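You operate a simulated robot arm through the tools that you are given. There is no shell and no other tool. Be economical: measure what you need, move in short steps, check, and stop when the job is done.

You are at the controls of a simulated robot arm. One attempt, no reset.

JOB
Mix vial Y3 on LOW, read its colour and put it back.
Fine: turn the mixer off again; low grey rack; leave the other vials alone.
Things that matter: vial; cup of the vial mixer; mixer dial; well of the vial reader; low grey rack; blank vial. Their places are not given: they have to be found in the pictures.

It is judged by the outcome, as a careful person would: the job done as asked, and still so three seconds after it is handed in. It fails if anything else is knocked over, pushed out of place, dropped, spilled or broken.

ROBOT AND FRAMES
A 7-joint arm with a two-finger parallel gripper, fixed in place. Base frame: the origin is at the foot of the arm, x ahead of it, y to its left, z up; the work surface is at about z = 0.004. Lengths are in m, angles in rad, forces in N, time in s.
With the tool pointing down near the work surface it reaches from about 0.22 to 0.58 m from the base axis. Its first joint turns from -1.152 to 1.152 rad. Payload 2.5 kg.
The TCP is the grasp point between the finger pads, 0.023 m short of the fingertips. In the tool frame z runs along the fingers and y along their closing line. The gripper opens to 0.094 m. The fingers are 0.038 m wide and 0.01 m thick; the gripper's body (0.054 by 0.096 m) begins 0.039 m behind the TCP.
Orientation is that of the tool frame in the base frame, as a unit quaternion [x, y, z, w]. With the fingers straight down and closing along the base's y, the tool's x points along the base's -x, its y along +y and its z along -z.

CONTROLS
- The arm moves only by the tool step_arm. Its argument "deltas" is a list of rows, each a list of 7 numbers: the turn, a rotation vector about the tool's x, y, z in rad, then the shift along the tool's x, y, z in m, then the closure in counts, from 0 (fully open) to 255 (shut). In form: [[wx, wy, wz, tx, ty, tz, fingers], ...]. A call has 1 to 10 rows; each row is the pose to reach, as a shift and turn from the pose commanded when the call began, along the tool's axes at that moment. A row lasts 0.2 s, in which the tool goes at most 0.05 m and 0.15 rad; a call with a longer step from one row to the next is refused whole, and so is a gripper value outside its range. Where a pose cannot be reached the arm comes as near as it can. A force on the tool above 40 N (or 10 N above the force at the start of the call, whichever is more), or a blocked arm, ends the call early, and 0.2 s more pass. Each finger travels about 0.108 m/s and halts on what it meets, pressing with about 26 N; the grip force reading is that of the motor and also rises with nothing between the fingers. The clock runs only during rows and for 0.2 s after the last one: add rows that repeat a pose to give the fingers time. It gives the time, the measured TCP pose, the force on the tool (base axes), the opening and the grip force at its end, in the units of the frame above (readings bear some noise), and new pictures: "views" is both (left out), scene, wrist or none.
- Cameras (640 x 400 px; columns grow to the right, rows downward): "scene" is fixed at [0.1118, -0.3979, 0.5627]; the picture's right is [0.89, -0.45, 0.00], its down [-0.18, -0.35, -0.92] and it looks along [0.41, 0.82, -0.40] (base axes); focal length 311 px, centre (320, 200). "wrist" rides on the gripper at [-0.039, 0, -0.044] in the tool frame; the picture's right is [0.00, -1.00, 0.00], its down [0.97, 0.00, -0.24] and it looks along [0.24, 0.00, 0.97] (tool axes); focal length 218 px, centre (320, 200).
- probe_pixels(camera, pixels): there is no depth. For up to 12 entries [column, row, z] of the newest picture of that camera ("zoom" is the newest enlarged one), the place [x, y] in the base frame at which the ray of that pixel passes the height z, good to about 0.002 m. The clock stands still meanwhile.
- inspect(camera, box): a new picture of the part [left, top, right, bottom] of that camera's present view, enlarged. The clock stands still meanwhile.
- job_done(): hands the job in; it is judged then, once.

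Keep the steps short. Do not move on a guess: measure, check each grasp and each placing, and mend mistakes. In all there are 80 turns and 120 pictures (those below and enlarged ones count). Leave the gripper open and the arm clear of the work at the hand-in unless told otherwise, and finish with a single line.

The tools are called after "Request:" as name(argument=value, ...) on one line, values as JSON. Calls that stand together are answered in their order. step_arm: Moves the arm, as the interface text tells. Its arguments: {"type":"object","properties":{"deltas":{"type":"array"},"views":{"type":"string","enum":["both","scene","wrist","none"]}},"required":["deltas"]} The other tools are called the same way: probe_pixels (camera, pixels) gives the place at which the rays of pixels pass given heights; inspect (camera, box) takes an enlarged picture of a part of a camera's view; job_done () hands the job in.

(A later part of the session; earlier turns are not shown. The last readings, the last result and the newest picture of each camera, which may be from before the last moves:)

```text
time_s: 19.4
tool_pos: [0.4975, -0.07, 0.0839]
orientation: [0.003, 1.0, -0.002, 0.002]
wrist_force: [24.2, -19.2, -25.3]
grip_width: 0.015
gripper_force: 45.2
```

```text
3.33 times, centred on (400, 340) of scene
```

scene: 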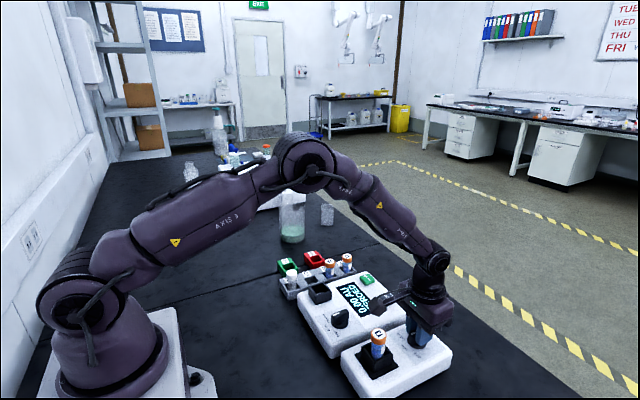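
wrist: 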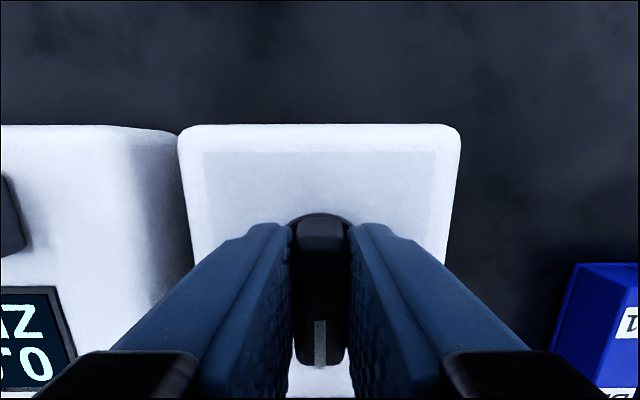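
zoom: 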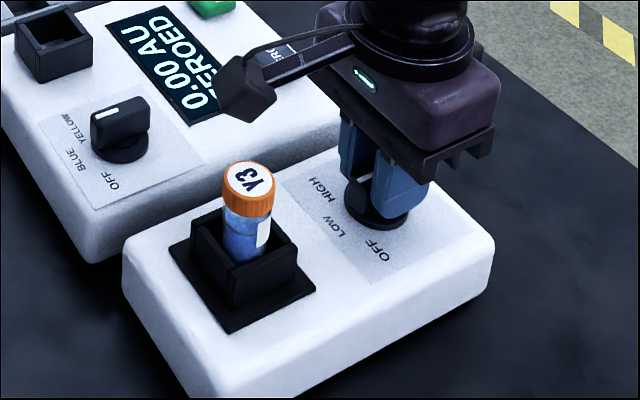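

Turned; now open to relieve the force and rise a little to see dial and lamp.

Request:
step_arm(deltas=[[0, 0, 0, 0, 0, 0, 180], [0, 0, 0, 0, 0, 0, 110], [0, 0, 0, 0, 0, -0.02, 110], [0, 0, 0, 0, 0, -0.05, 110], [0, 0, 0, 0, 0, -0.08, 110], [0, 0, 0, 0, 0, -0.08, 110]])

Request:
inspect(camera="wrist", box=[240, 120, 400, 360])

Request:
inspect(camera="scene", box=[330, 280, 470, 400])

```text
time_s: 20.8
tool_pos: [0.4978, -0.0686, 0.1629]
orientation: [-0.001, 1.0, 0.0, 0.001]
wrist_force: [0.0, 0.2, 0.2]
grip_width: 0.0534
gripper_force: 0.0
```

scene: 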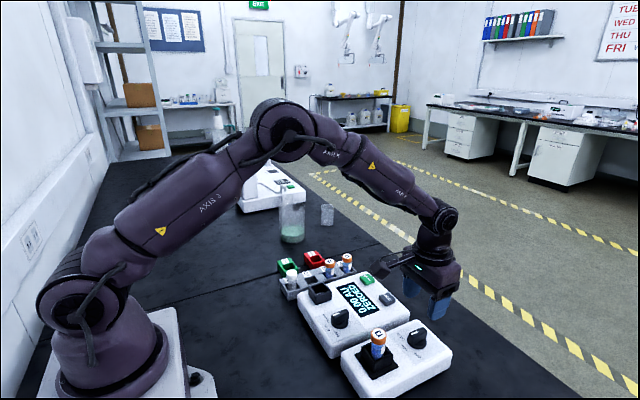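
wrist: 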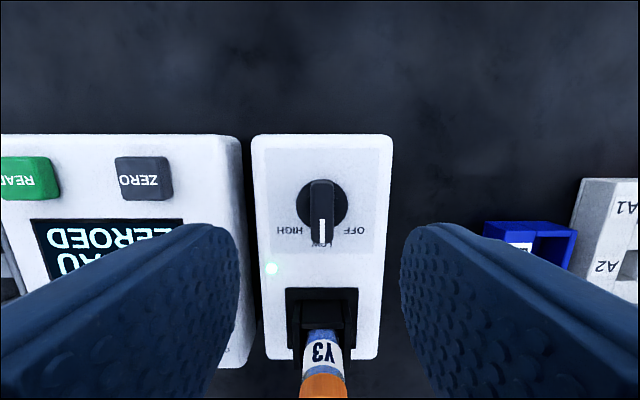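

```text
1.67 times, centred on (320, 240) of wrist
```

zoom: 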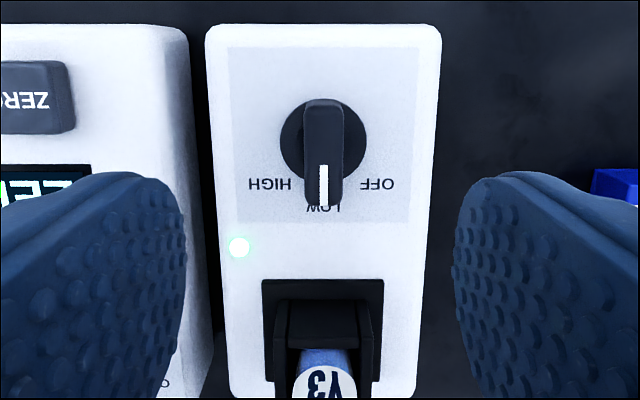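

```text
3.33 times, centred on (400, 340) of scene
```

zoom: 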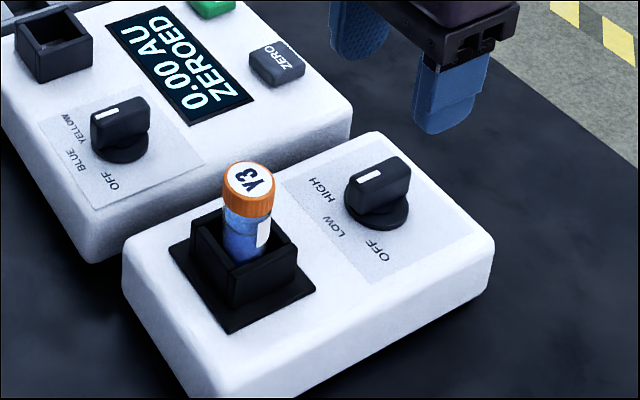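

Dial on LOW, lamp lit at (271, 268). I let it mix for a while.

Request:
step_arm(deltas=[[0, 0, 0, 0, 0, 0, 110], [0, 0, 0, 0, 0, 0, 110], [0, 0, 0, 0, 0, 0, 110], [0, 0, 0, 0, 0, 0, 110], [0, 0, 0, 0, 0, 0, 110], [0, 0, 0, 0, 0, 0, 110], [0, 0, 0, 0, 0, 0, 110], [0, 0, 0, 0, 0, 0, 110], [0, 0, 0, 0, 0, 0, 110], [0, 0, 0, 0, 0, 0, 110]], views="none")

Request:
step_arm(deltas=[[0, 0, 0, 0, 0, 0, 110], [0, 0, 0, 0, 0, 0, 110], [0, 0, 0, 0, 0, 0, 110], [0, 0, 0, 0, 0, 0, 110], [0, 0, 0, 0, 0, 0, 110], [0, 0, 0, 0, 0, 0, 110], [0, 0, 0, 0, 0, 0, 110], [0, 0, 0, 0, 0, 0, 110], [0, 0, 0, 0, 0, 0, 110], [0, 0, 0, 0, 0, 0, 110]], views="wrist")

Request:
inspect(camera="scene", box=[330, 300, 430, 390])

```text
time_s: 23.0
tool_pos: [0.4969, -0.0693, 0.163]
orientation: [0.0, 1.0, 0.0, 0.001]
wrist_force: [-0.1, 0.4, -0.3]
grip_width: 0.0537
gripper_force: 0.2
```

```text
time_s: 25.2
tool_pos: [0.4995, -0.0685, 0.1621]
orientation: [0.0, 1.0, 0.0, 0.0]
wrist_force: [-0.1, 0.4, 0.2]
grip_width: 0.0536
gripper_force: 0.1
```

wrist: 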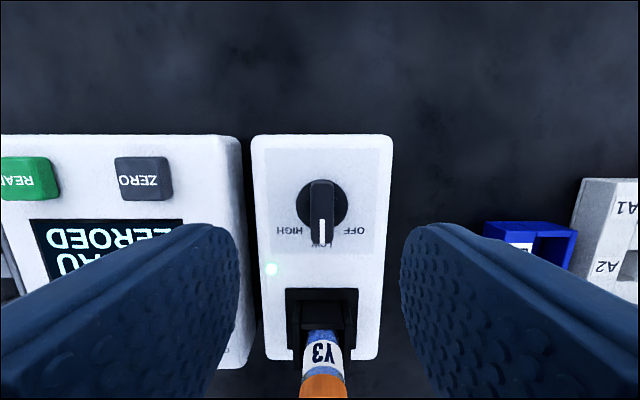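

```text
4.44 times, centred on (380, 345) of scene
```

zoom: 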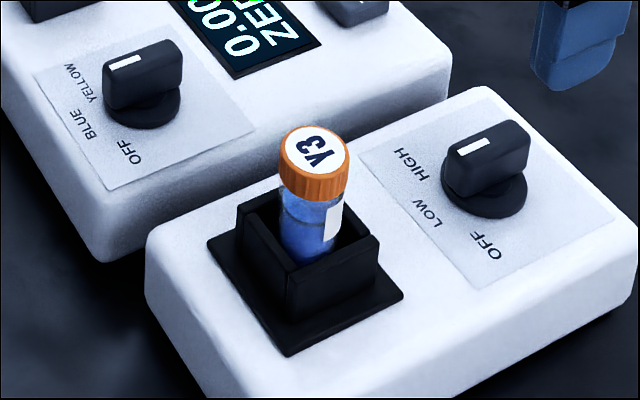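

Lamp still lit. A few seconds more, then I'll turn it off.

Request:
step_arm(deltas=[[0, 0, 0, 0, 0, 0, 110], [0, 0, 0, 0, 0, 0, 110], [0, 0, 0, 0, 0, 0, 110], [0, 0, 0, 0, 0, 0, 110], [0, 0, 0, 0, 0, 0, 110], [0, 0, 0, 0, 0, 0, 110], [0, 0, 0, 0, 0, 0, 110], [0, 0, 0, 0, 0, 0, 110], [0, 0, 0, 0, 0, 0, 110], [0, 0, 0, 0, 0, 0, 110]], views="none")

Request:
step_arm(deltas=[[0, 0, 0, 0, 0, 0, 110], [0, 0, 0, 0, 0, 0, 110], [0, 0, 0, 0, 0, 0, 110], [0, 0, 0, 0, 0, 0, 110], [0, 0, 0, 0, 0, 0, 110], [0, 0, 0, 0, 0, 0, 110], [0, 0, 0, 0, 0, 0, 110], [0, 0, 0, 0, 0, 0, 110], [0, 0, 0, 0, 0, 0, 110], [0, 0, 0, 0, 0, 0, 110]], views="none")

Request:
step_arm(deltas=[[0, 0, 0, 0, 0, 0.02, 110], [0, 0, 0, 0, 0, 0.04, 110], [0, 0, 0, 0, 0, 0.06, 110], [0, 0, 0, 0, 0, 0.08, 110], [0, 0, 0, 0, 0, 0.08, 110]], views="wrist")

```text
time_s: 27.4
tool_pos: [0.4967, -0.0678, 0.1619]
orientation: [0.0, 1.0, 0.0, 0.001]
wrist_force: [-0.2, 0.7, -1.0]
grip_width: 0.0536
gripper_force: 0.0
```

```text
time_s: 29.6
tool_pos: [0.499, -0.068, 0.1635]
orientation: [0.0, 1.0, 0.0, 0.0]
wrist_force: [0.6, 1.0, -0.1]
grip_width: 0.0533
gripper_force: 0.1
```

```text
time_s: 30.8
tool_pos: [0.4975, -0.0684, 0.0827]
orientation: [-0.001, 1.0, 0.0, 0.002]
wrist_force: [0.0, -1.5, 0.7]
grip_width: 0.0534
gripper_force: 0.0
```

wrist: 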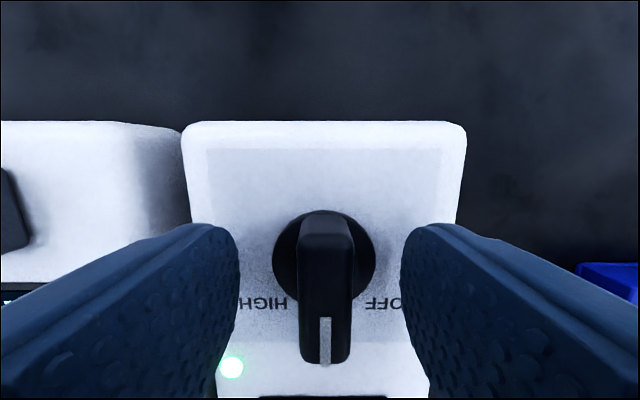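

Bar is ~1.3 mm right of centre; shift, close, and turn back −45° to OFF.

Request:
step_arm(deltas=[[0, 0, 0, 0, -0.0012, 0, 150], [0, 0, 0, 0, -0.0012, 0, 220], [0, 0, 0, 0, -0.0012, 0, 255], [0, 0, 0, 0, -0.0012, 0, 255], [0, 0, -0.14, 0, -0.0012, 0, 255], [0, 0, -0.28, 0, -0.0012, 0, 255], [0, 0, -0.42, 0, -0.0012, 0, 255], [0, 0, -0.56, 0, -0.0012, 0, 255], [0, 0, -0.7, 0, -0.0012, 0, 255], [0, 0, -0.79, 0, -0.0012, 0, 255]], views="wrist")

```text
time_s: 33.0
tool_pos: [0.4966, -0.0695, 0.0814]
orientation: [-0.385, 0.923, 0.001, 0.0]
wrist_force: [-14.6, 0.0, 2.3]
grip_width: 0.015
gripper_force: 45.1
```

wrist: 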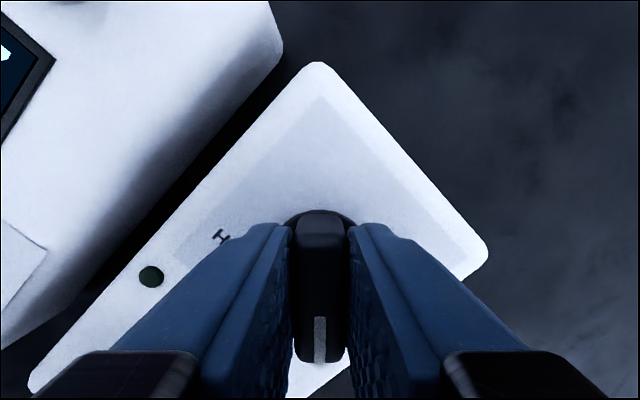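

Lamp is off. Release, rise, and turn the tool back.

Request:
step_arm(deltas=[[0, 0, 0, 0, 0, 0, 180], [0, 0, 0, 0, 0, 0, 110], [0, 0, 0, 0, 0, -0.04, 110], [0, 0, 0, 0, 0, -0.08, 110], [0, 0, 0.14, 0, 0, -0.11, 110], [0, 0, 0.28, 0, 0, -0.11, 110], [0, 0, 0.42, 0, 0, -0.11, 110], [0, 0, 0.56, 0, 0, -0.11, 110], [0, 0, 0.7, 0, 0, -0.11, 110], [0, 0, 0.79, 0, 0, -0.11, 110]], views="wrist")

Request:
inspect(camera="scene", box=[330, 280, 470, 400])

```text
time_s: 35.2
tool_pos: [0.4972, -0.069, 0.1937]
orientation: [0.001, 1.0, 0.0, 0.002]
wrist_force: [0.2, 0.9, 0.8]
grip_width: 0.0536
gripper_force: 0.0
```

wrist: 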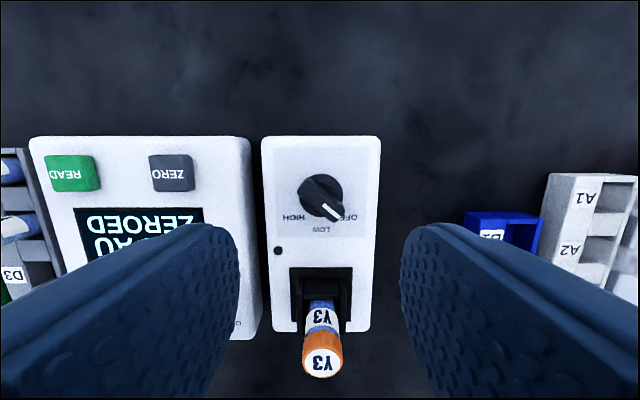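

```text
3.33 times, centred on (400, 340) of scene
```

zoom: 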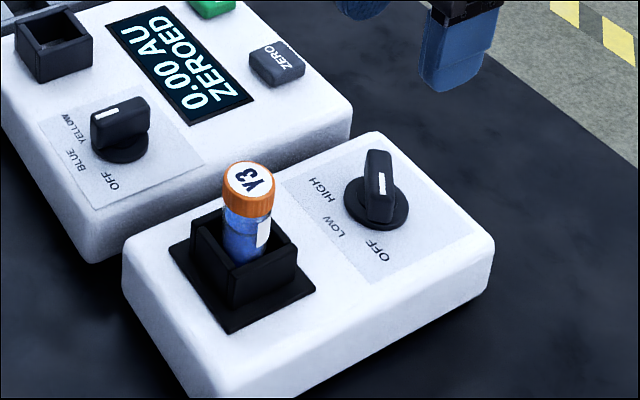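

Dial back on OFF. I move above Y3 in the cup and come down to z ≈ 0.155.

Request:
step_arm(deltas=[[0, 0, 0, 0.04, -0.001, 0, 110], [0, 0, 0, 0.08, -0.002, 0, 110], [0, 0, 0, 0.101, -0.002, 0, 110], [0, 0, 0, 0.101, -0.002, 0.02, 110], [0, 0, 0, 0.101, -0.002, 0.038, 110], [0, 0, 0, 0.101, -0.002, 0.038, 110]], views="wrist")

```text
time_s: 36.6
tool_pos: [0.3952, -0.0716, 0.1548]
orientation: [0.001, 1.0, 0.0, 0.001]
wrist_force: [-0.2, 0.4, 0.2]
grip_width: 0.0535
gripper_force: 0.0
```

wrist: 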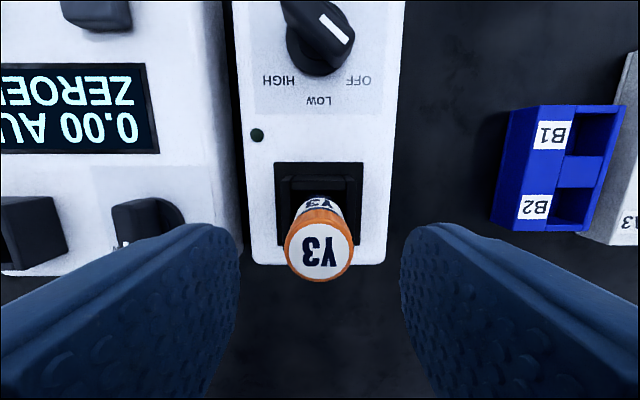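

Centred. Descend to z = 0.1255, close, and lift.

Request:
step_arm(deltas=[[0, 0, 0, 0, 0, 0.015, 110], [0, 0, 0, 0, 0, 0.029, 110], [0, 0, 0, 0, 0, 0.029, 110], [0, 0, 0, 0, 0, 0.029, 200], [0, 0, 0, 0, 0, 0.029, 255], [0, 0, 0, 0, 0, 0.029, 255], [0, 0, 0, 0, 0, 0.029, 255], [0, 0, 0, 0, 0, 0.01, 255], [0, 0, 0, 0, 0, -0.02, 255], [0, 0, 0, 0, 0, -0.04, 255]])

Request:
inspect(camera="scene", box=[300, 240, 460, 380])

```text
time_s: 38.8
tool_pos: [0.3959, -0.0702, 0.1961]
orientation: [0.0, 1.0, -0.001, 0.001]
wrist_force: [-0.3, -0.5, 0.1]
grip_width: 0.0259
gripper_force: 26.4
```

scene: 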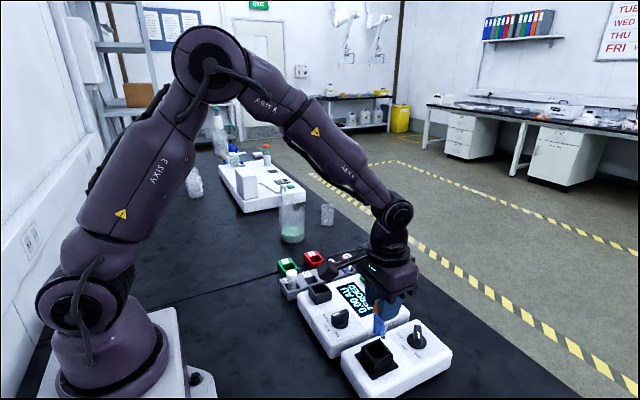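
wrist: 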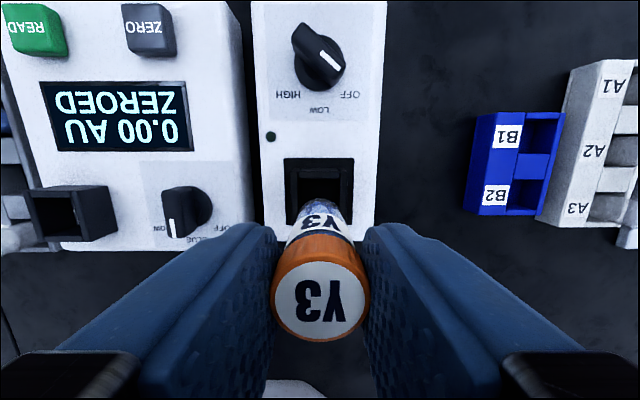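

```text
2.86 times, centred on (380, 310) of scene
```

zoom: 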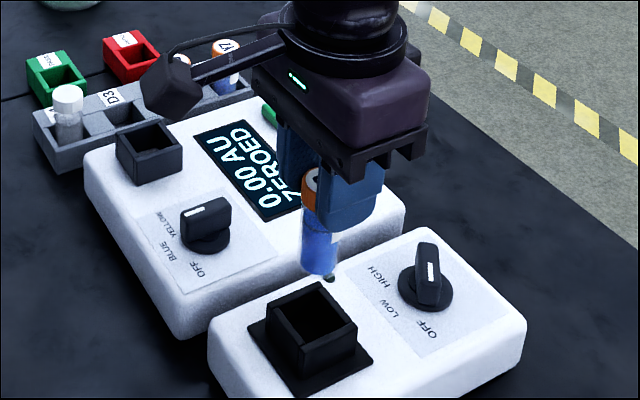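

Y3 held. Carry it to just short (in x) of the reader well and look.

Request:
step_arm(deltas=[[0, 0, 0, 0.009, 0.0414, 0, 255], [0, 0, 0, 0.018, 0.083, 0, 255], [0, 0, 0, 0.027, 0.124, 0, 255], [0, 0, 0, 0.036, 0.166, 0, 255], [0, 0, 0, 0.044, 0.207, 0, 255], [0, 0, 0, 0.044, 0.207, 0, 255]], views="wrist")

Request:
inspect(camera="wrist", box=[220, 50, 420, 240])

```text
time_s: 40.2
tool_pos: [0.351, 0.1375, 0.1953]
orientation: [0.0, 1.0, 0.0, 0.001]
wrist_force: [0.2, -0.6, -1.8]
grip_width: 0.0261
gripper_force: 26.1
```

wrist: 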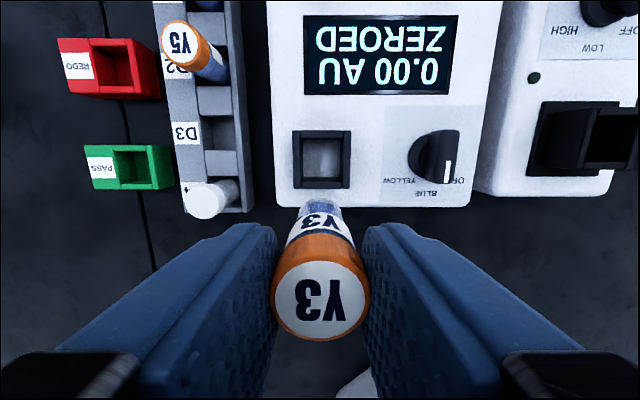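

```text
2.11 times, centred on (320, 145) of wrist
```

zoom: 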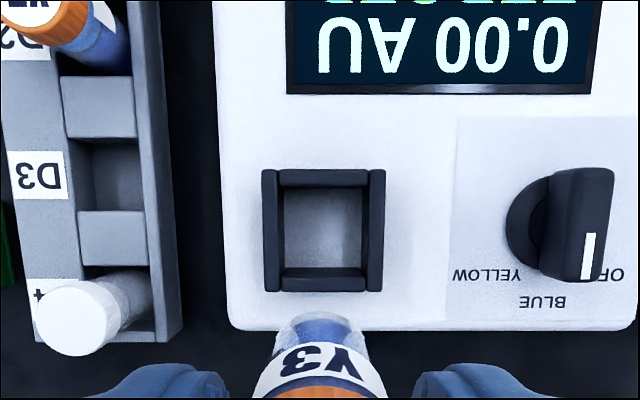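

Request:
probe_pixels(camera="wrist", pixels=[[321.7, 159.3, 0.063], [321.7, 159.3, 0.063], [321.7, 159.3, 0.063], [321.7, 159.3, 0.063], [292.4, 159.3, 0.063], [350.9, 159.3, 0.063]])

Request:
inspect(camera="scene", box=[270, 230, 390, 330])

```text
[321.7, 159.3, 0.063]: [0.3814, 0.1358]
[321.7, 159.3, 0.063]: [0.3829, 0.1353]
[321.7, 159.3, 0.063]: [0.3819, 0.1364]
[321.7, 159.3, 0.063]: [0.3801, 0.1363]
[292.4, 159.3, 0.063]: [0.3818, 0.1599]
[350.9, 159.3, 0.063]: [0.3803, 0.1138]
```

```text
4.00 times, centred on (330, 280) of scene
```

zoom: 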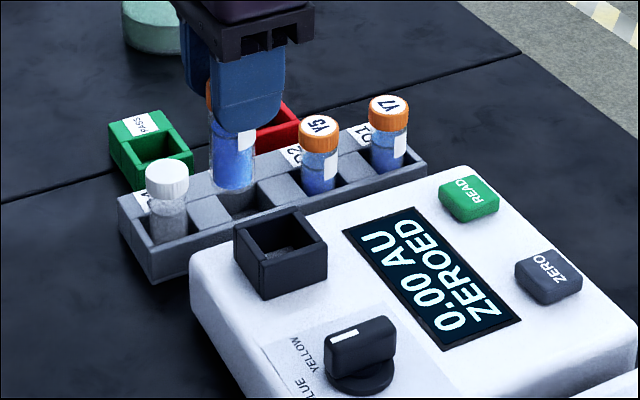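

Well centre ≈ (0.3816, 0.136). Move over it and partway down.

Request:
step_arm(deltas=[[0, 0, 0, -0.03, -0.001, 0, 255], [0, 0, 0, -0.03, -0.001, 0.02, 255], [0, 0, 0, -0.03, -0.001, 0.045, 255], [0, 0, 0, -0.03, -0.001, 0.06, 255], [0, 0, 0, -0.03, -0.001, 0.06, 255]])

Request:
inspect(camera="scene", box=[270, 230, 390, 330])

Request:
inspect(camera="wrist", box=[240, 130, 400, 260])

```text
time_s: 41.4
tool_pos: [0.3822, 0.1358, 0.1337]
orientation: [0.0, 1.0, -0.001, 0.002]
wrist_force: [0.6, 0.2, -0.8]
grip_width: 0.0259
gripper_force: 26.3
```

scene: 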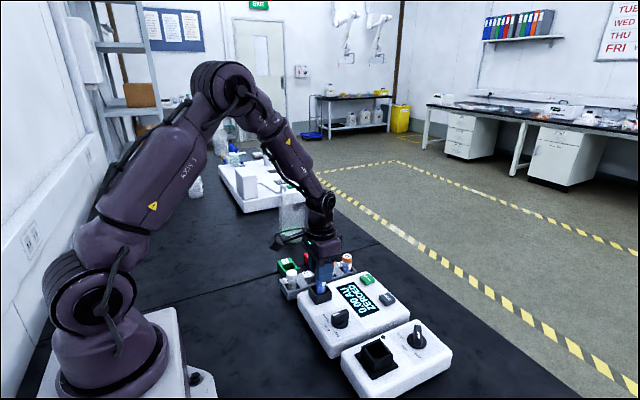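
wrist: 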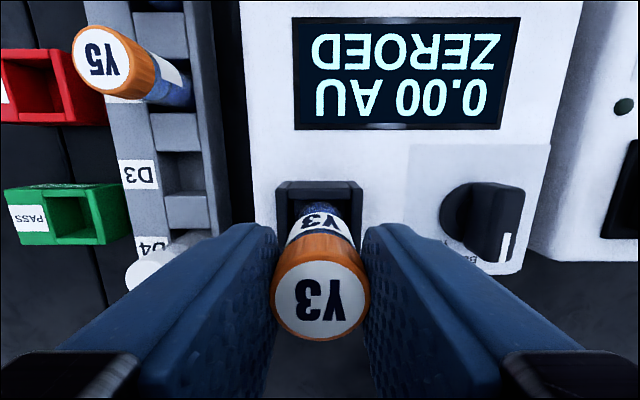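

```text
4.00 times, centred on (330, 280) of scene
```

zoom: 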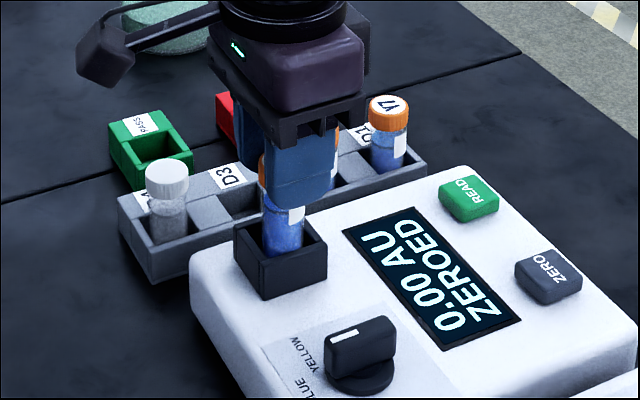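

```text
3.08 times, centred on (320, 195) of wrist
```

zoom: 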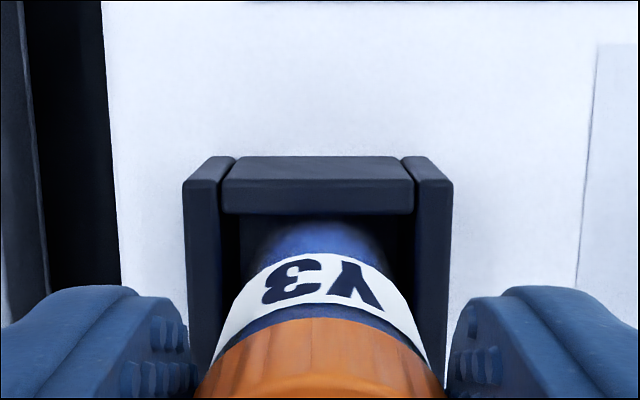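

Well lined up. Descend slowly, feeling for the floor.

Request:
step_arm(deltas=[[0, 0, 0, 0, 0, 0.006, 255], [0, 0, 0, 0, 0, 0.011, 255], [0, 0, 0, 0, 0, 0.015, 255], [0, 0, 0, 0, 0, 0.019, 255], [0, 0, 0, 0, 0, 0.023, 255], [0, 0, 0, 0, 0, 0.026, 255], [0, 0, 0, 0, 0, 0.029, 255], [0, 0, 0, 0, 0, 0.032, 255]])

Request:
inspect(camera="scene", box=[270, 230, 390, 330])

```text
time_s: 42.4
tool_pos: [0.3832, 0.1368, 0.1206]
orientation: [0.0, 1.0, -0.001, 0.003]
wrist_force: [-1.4, -1.1, 5.5]
grip_width: 0.0257
gripper_force: 26.2
stopped in row 4: the force on the tool passed its limit (the readings are from after the stop); the commanded pose is now the measured one
```

scene: 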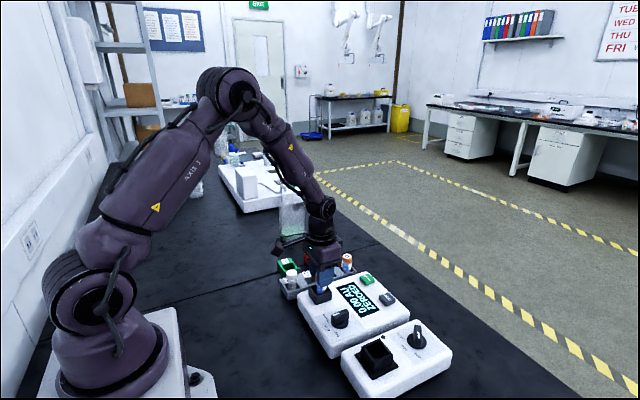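
wrist: 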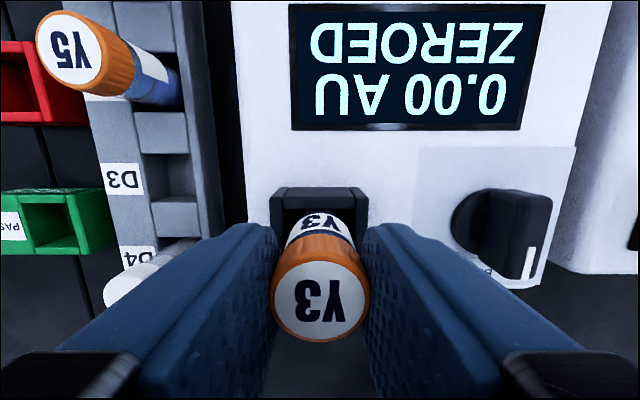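

```text
4.00 times, centred on (330, 280) of scene
```

zoom: 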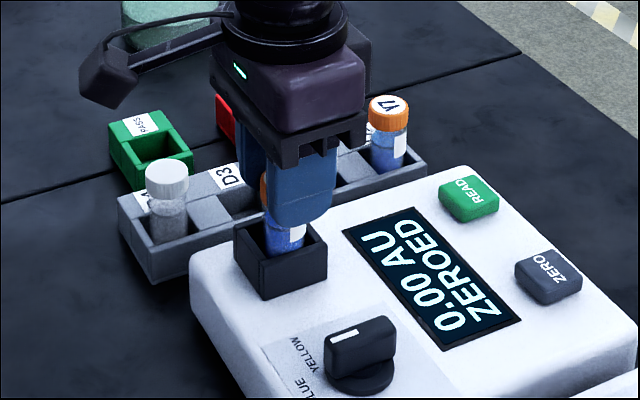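

Floor felt at z = 0.1206 (vial stands in the well). Ease and open gently.

Request:
step_arm(deltas=[[0, 0, 0, 0, 0, 0, 255], [0, 0, 0, 0, 0, 0, 170], [0, 0, 0, 0, 0, 0, 130], [0, 0, 0, 0, 0, 0, 110], [0, 0, 0, 0, 0, -0.02, 110], [0, 0, 0, 0, 0, -0.05, 110], [0, 0, 0, 0, 0, -0.08, 110], [0, 0, 0, 0, 0, -0.08, 110]])

Request:
inspect(camera="scene", box=[270, 230, 390, 330])

```text
time_s: 44.2
tool_pos: [0.382, 0.137, 0.2011]
orientation: [0.0, 1.0, 0.0, 0.002]
wrist_force: [0.1, -0.8, 0.2]
grip_width: 0.0535
gripper_force: 0.1
```

scene: 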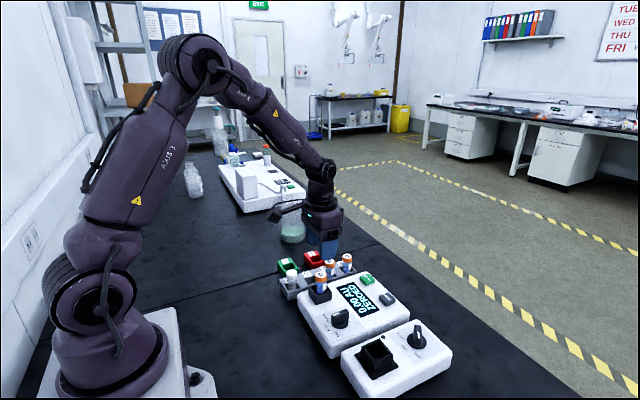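
wrist: 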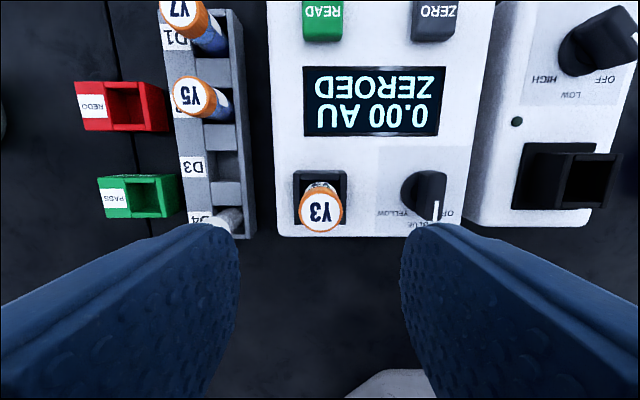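

```text
4.00 times, centred on (330, 280) of scene
```

zoom: 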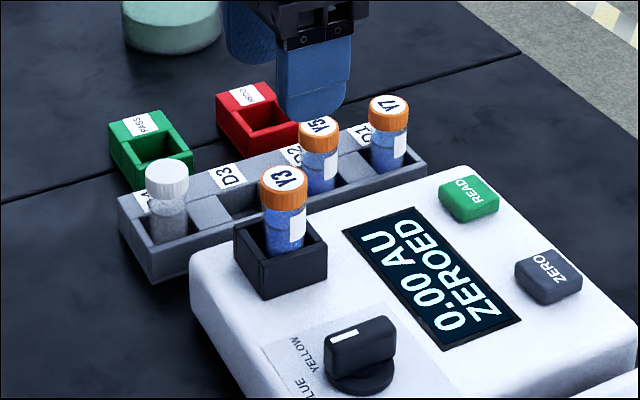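

Y3 stands in the well. Now, fingers shut, I go above the READ button to locate it.

Request:
step_arm(deltas=[[0, 0, 0, -0.046, 0, 0, 180], [0, 0, 0, -0.092, 0, 0, 255], [0, 0, 0, -0.128, 0.001, 0, 255], [0, 0, 0, -0.128, 0.001, 0.03, 255], [0, 0, 0, -0.128, 0.001, 0.04, 255], [0, 0, 0, -0.128, 0.001, 0.04, 255]], views="wrist")

```text
time_s: 45.6
tool_pos: [0.5118, 0.1357, 0.1616]
orientation: [-0.001, 1.0, 0.001, 0.002]
wrist_force: [-0.5, 0.0, -0.6]
grip_width: 0.0
gripper_force: 26.6
```

wrist: 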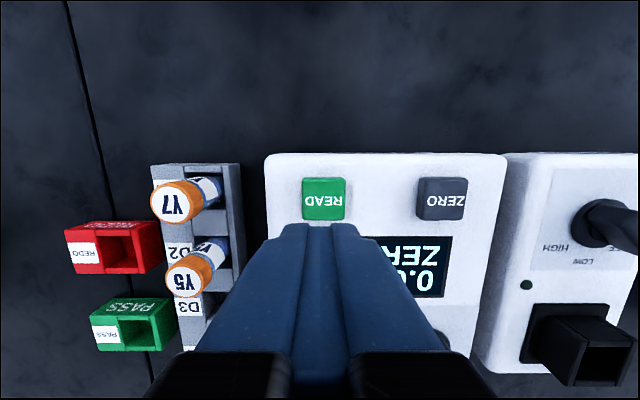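

Request:
probe_pixels(camera="wrist", pixels=[[323.5, 197, 0.058], [323.5, 197, 0.058], [323.5, 197, 0.05], [304, 197, 0.058], [344, 197, 0.058], [323.5, 178, 0.058], [323.5, 215, 0.058]])

Request:
probe_pixels(camera="scene", pixels=[[366.5, 278, 0.05], [366.5, 278, 0.055], [366.5, 278, 0.06]])

```text
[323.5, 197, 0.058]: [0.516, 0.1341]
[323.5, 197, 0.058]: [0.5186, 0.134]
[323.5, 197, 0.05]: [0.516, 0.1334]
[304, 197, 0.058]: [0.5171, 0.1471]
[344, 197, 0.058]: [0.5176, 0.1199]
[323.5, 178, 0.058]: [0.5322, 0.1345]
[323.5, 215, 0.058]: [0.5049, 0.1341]
```

```text
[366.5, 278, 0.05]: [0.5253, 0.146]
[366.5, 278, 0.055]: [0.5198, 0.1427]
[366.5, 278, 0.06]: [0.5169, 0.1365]
```

READ centre ≈ (0.5175, 0.134), top ≈ 0.06. Move over it and press slowly.

Request:
step_arm(deltas=[[0, 0, 0, -0.006, -0.0015, 0.03, 255], [0, 0, 0, -0.006, -0.0015, 0.06, 255], [0, 0, 0, -0.006, -0.0015, 0.071, 255], [0, 0, 0, -0.006, -0.0015, 0.074, 255], [0, 0, 0, -0.006, -0.0015, 0.0765, 255], [0, 0, 0, -0.006, -0.0015, 0.079, 255]])

Request:
inspect(camera="scene", box=[290, 230, 410, 330])

```text
time_s: 47.0
tool_pos: [0.5179, 0.1354, 0.0818]
orientation: [-0.001, 1.0, 0.0, 0.002]
wrist_force: [-0.8, -1.1, 2.1]
grip_width: 0.0
gripper_force: 26.1
```

scene: 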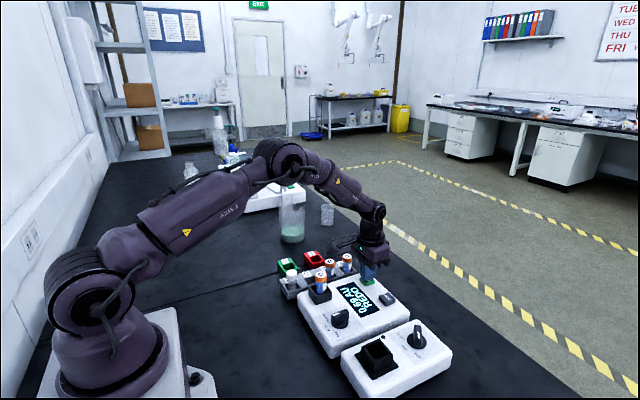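
wrist: 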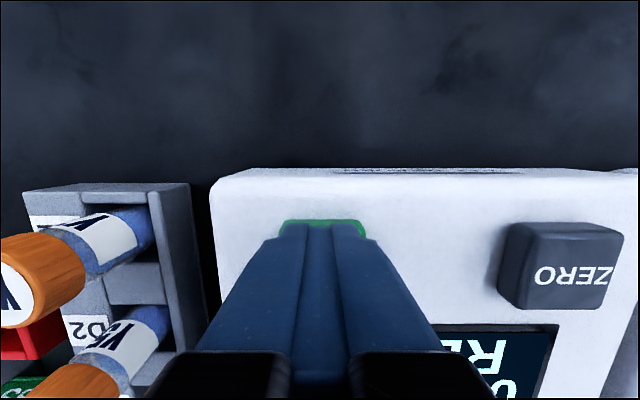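

```text
4.00 times, centred on (350, 280) of scene
```

zoom: 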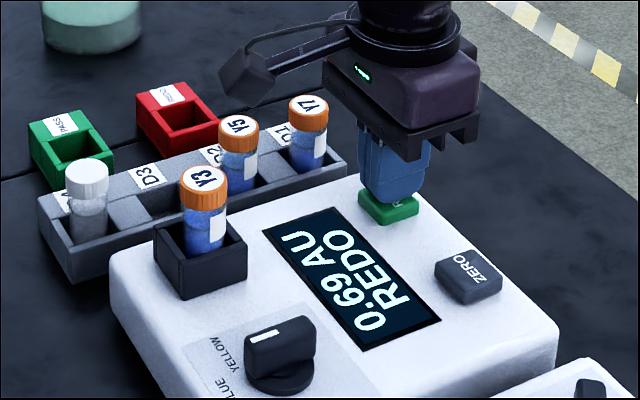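

The display shows 0.69 AU, REDO: the reading has been taken. The job says to put it back in the grey rack, so the red bin isn't used. I rise and return above Y3.

Request:
step_arm(deltas=[[0, 0, 0, 0, 0, -0.03, 255], [0, 0, 0, 0, 0, -0.07, 255], [0, 0, 0, 0, 0, -0.11, 255], [0, 0, 0, 0.04, 0, -0.12, 200], [0, 0, 0, 0.08, 0, -0.12, 110], [0, 0, 0, 0.12, 0.001, -0.12, 110], [0, 0, 0, 0.135, 0.001, -0.12, 110], [0, 0, 0, 0.135, 0.001, -0.1, 110], [0, 0, 0, 0.135, 0.001, -0.075, 110], [0, 0, 0, 0.135, 0.001, -0.075, 110]])

Request:
inspect(camera="scene", box=[290, 240, 410, 340])

```text
time_s: 49.2
tool_pos: [0.3801, 0.1363, 0.1571]
orientation: [0.001, 1.0, 0.0, 0.002]
wrist_force: [0.5, 1.2, -0.3]
grip_width: 0.0535
gripper_force: 0.2
```

scene: 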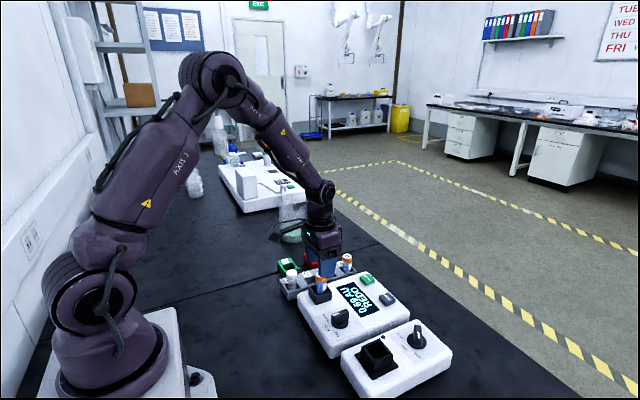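
wrist: 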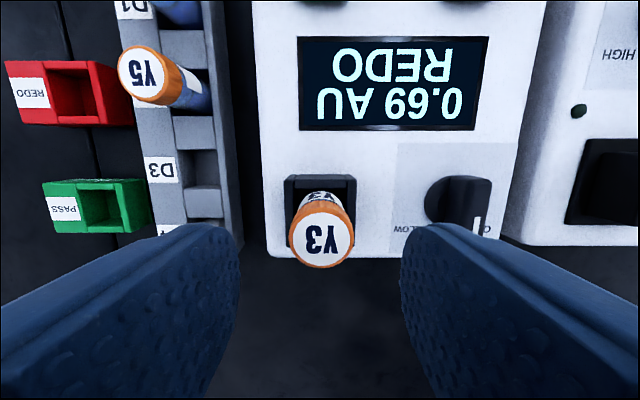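

```text
4.00 times, centred on (350, 290) of scene
```

zoom: 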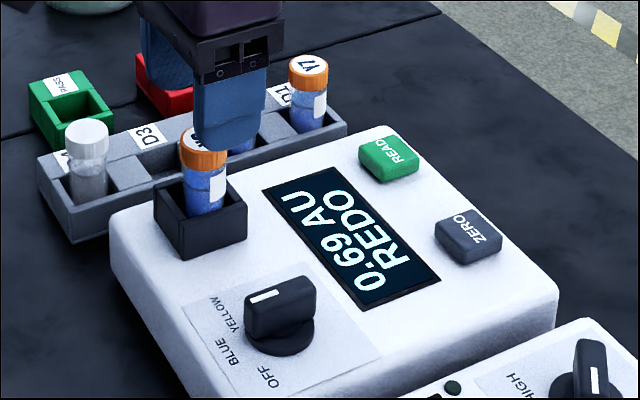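

Centred within ~1 mm. Descend to z = 0.1206, close, lift.

Request:
step_arm(deltas=[[0, 0, 0, 0, -0.001, 0.02, 110], [0, 0, 0, 0, -0.001, 0.036, 110], [0, 0, 0, 0, -0.001, 0.036, 110], [0, 0, 0, 0, -0.001, 0.036, 200], [0, 0, 0, 0, -0.001, 0.036, 255], [0, 0, 0, 0, -0.001, 0.036, 255], [0, 0, 0, 0, -0.001, 0.036, 255], [0, 0, 0, 0, -0.001, 0.015, 255], [0, 0, 0, 0, -0.001, -0.015, 255], [0, 0, 0, 0, -0.001, -0.04, 255]], views="wrist")

```text
time_s: 51.4
tool_pos: [0.382, 0.1349, 0.1977]
orientation: [0.0, 1.0, 0.0, 0.002]
wrist_force: [0.4, 0.3, 0.0]
grip_width: 0.0265
gripper_force: 26.3
```

wrist: 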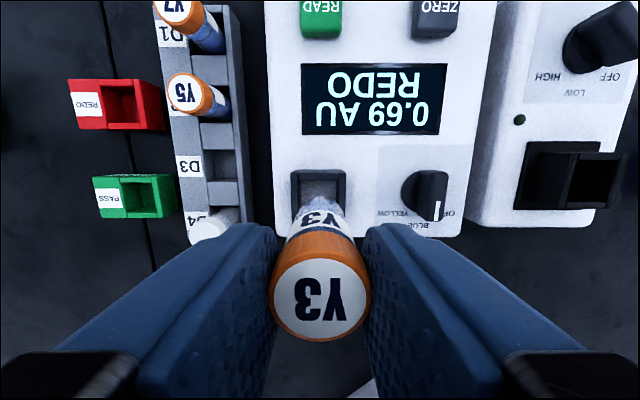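

Held. Carry to above D3 (pick-up place 0.402, 0.232), staying a bit short in x first to see the slot.

Request:
step_arm(deltas=[[0, 0, 0, 0.004, 0.032, 0, 255], [0, 0, 0, 0.008, 0.064, 0, 255], [0, 0, 0, 0.012, 0.097, 0, 255], [0, 0, 0, 0.012, 0.097, 0, 255]], views="wrist")

Request:
inspect(camera="wrist", box=[240, 50, 400, 230])

```text
time_s: 52.4
tool_pos: [0.3698, 0.2314, 0.1946]
orientation: [0.001, 1.0, 0.0, 0.002]
wrist_force: [-0.3, -0.1, -0.2]
grip_width: 0.0264
gripper_force: 26.0
```

wrist: 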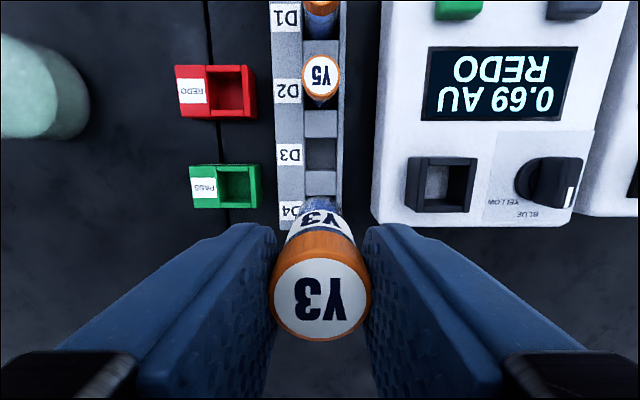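

```text
2.22 times, centred on (320, 140) of wrist
```

zoom: 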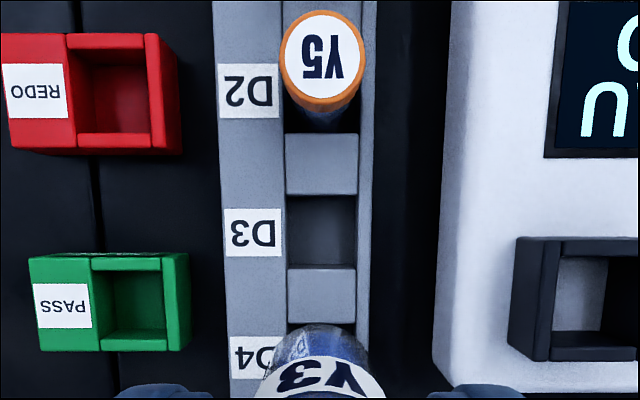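

Request:
probe_pixels(camera="wrist", pixels=[[320.5, 154, 0.03], [320.5, 154, 0.03], [320.5, 154, 0.03], [304.5, 154, 0.03], [336.5, 154, 0.03], [320.5, 138, 0.03], [320.5, 170, 0.03]])

```text
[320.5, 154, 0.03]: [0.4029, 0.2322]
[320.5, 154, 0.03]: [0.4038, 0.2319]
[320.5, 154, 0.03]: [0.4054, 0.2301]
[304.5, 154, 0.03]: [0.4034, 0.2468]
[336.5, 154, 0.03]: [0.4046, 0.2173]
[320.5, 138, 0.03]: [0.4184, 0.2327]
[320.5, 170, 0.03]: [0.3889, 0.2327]
```

Slot D3 centre ≈ (0.404, 0.232). Move over and down to just above the rim, then check.

Request:
step_arm(deltas=[[0, 0, 0, -0.033, 0.0005, 0, 255], [0, 0, 0, -0.033, 0.0005, 0.04, 255], [0, 0, 0, -0.033, 0.0005, 0.075, 255], [0, 0, 0, -0.033, 0.0005, 0.085, 255], [0, 0, 0, -0.033, 0.0005, 0.085, 255]])

Request:
inspect(camera="scene", box=[270, 240, 370, 310])

Request:
inspect(camera="wrist", box=[240, 130, 400, 260])

```text
time_s: 53.6
tool_pos: [0.4008, 0.2319, 0.1119]
orientation: [0.0, 1.0, 0.0, 0.001]
wrist_force: [-0.3, -0.5, -0.3]
grip_width: 0.0265
gripper_force: 25.7
```

scene: 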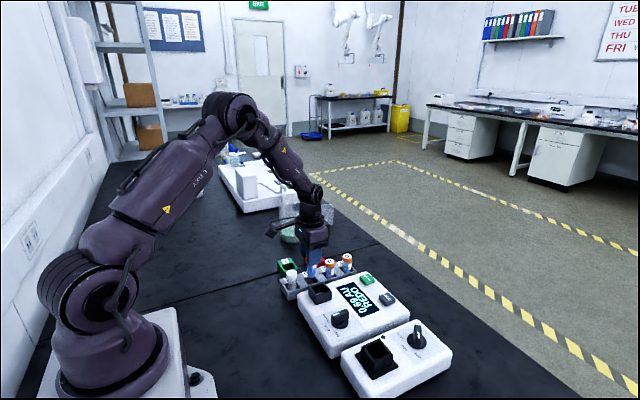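
wrist: 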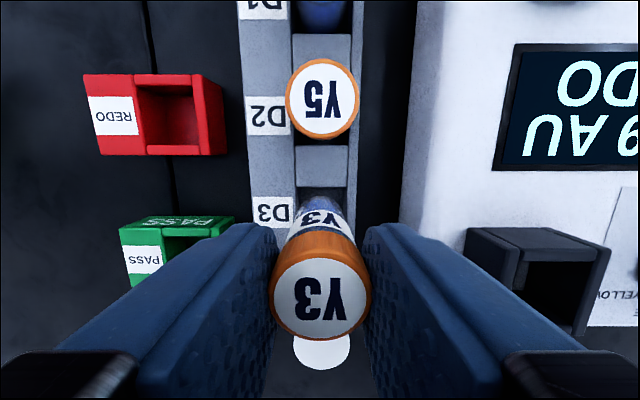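

```text
5.71 times, centred on (320, 275) of scene
```

zoom: 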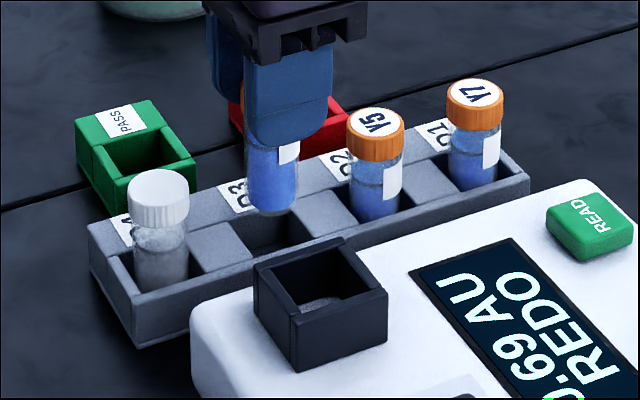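

```text
3.08 times, centred on (320, 195) of wrist
```

zoom: 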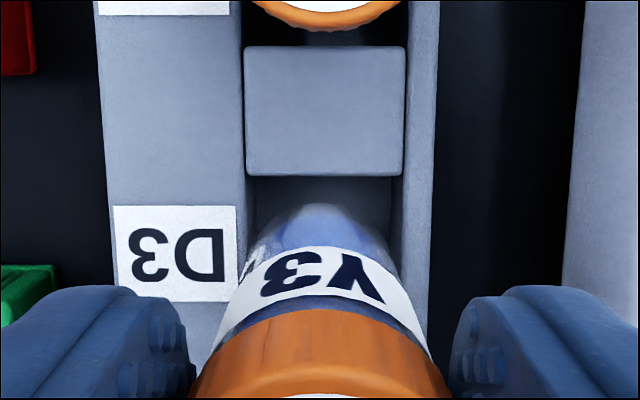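

Aligned over D3. Descend slowly into the slot to the pick-up height (0.0758).

Request:
step_arm(deltas=[[0, 0, 0, -0.001, 0, 0.008, 255], [0, 0, 0, -0.001, 0, 0.014, 255], [0, 0, 0, -0.001, 0, 0.02, 255], [0, 0, 0, -0.001, 0, 0.026, 255], [0, 0, 0, -0.001, 0, 0.031, 255], [0, 0, 0, -0.001, 0, 0.034, 255], [0, 0, 0, -0.001, 0, 0.036, 255], [0, 0, 0, -0.001, 0, 0.037, 255]])

Request:
inspect(camera="scene", box=[270, 240, 370, 310])

```text
time_s: 55.0
tool_pos: [0.4038, 0.2329, 0.0808]
orientation: [0.0, 1.0, 0.001, 0.003]
wrist_force: [-2.7, -1.2, 6.5]
grip_width: 0.0262
gripper_force: 26.0
stopped in row 7: the force on the tool passed its limit (the readings are from after the stop); the commanded pose is now the measured one
```

scene: 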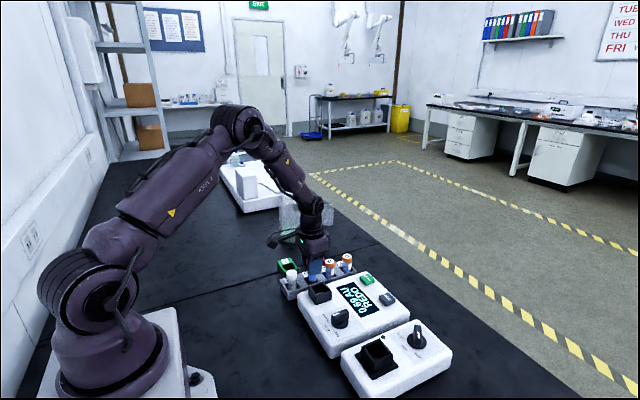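
wrist: 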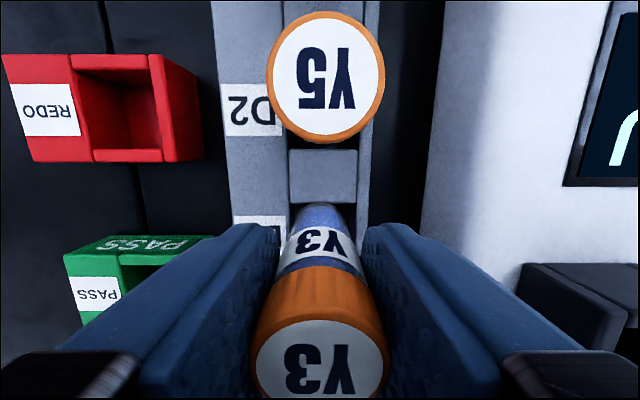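

```text
5.71 times, centred on (320, 275) of scene
```

zoom: 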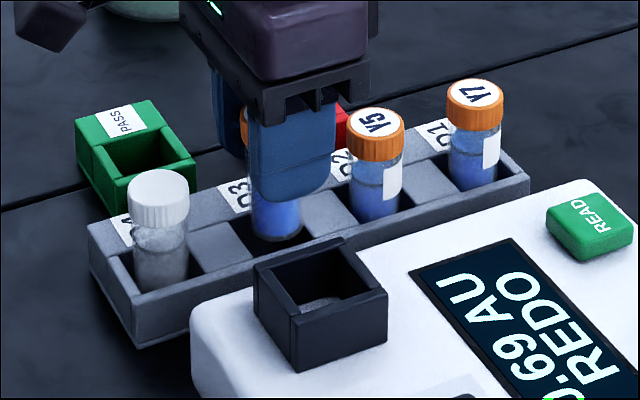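

The vial met an edge and slid/tilted in the grip (cap now at row 355). I lift straight up and look.

Request:
step_arm(deltas=[[0, 0, 0, 0, 0, -0.01, 255], [0, 0, 0, 0, 0, -0.03, 255], [0, 0, 0, 0, 0, -0.055, 255], [0, 0, 0, 0, 0, -0.055, 255]])

Request:
inspect(camera="scene", box=[270, 210, 370, 290])

Request:
inspect(camera="wrist", box=[220, 150, 420, 400])

```text
time_s: 56.0
tool_pos: [0.404, 0.2329, 0.1345]
orientation: [0.0, 1.0, 0.001, 0.001]
wrist_force: [0.1, -0.1, -0.3]
grip_width: 0.0259
gripper_force: 26.0
```

scene: 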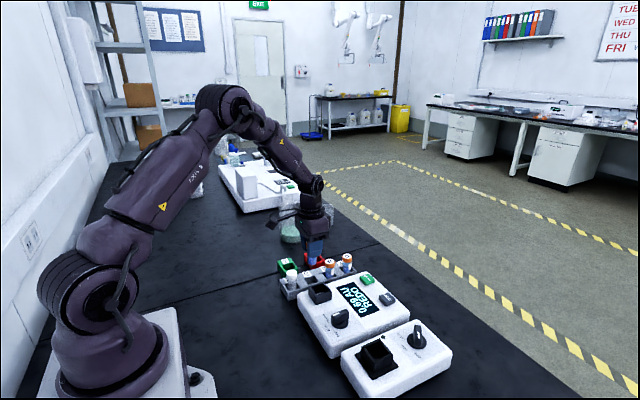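
wrist: 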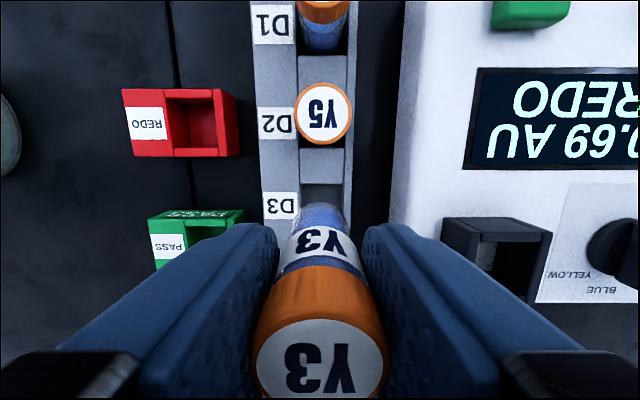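

```text
5.00 times, centred on (320, 250) of scene
```

zoom: 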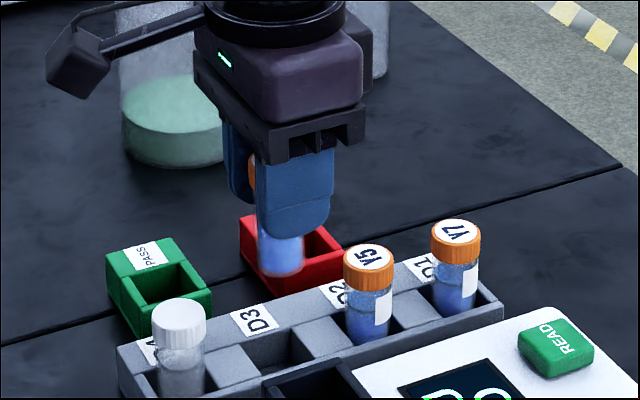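

```text
1.60 times, centred on (320, 275) of wrist
```

zoom: 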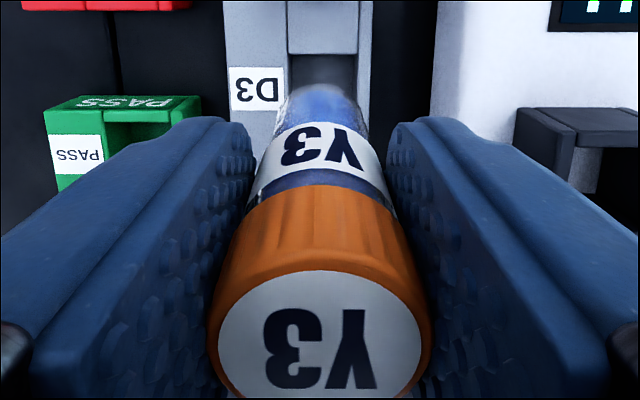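

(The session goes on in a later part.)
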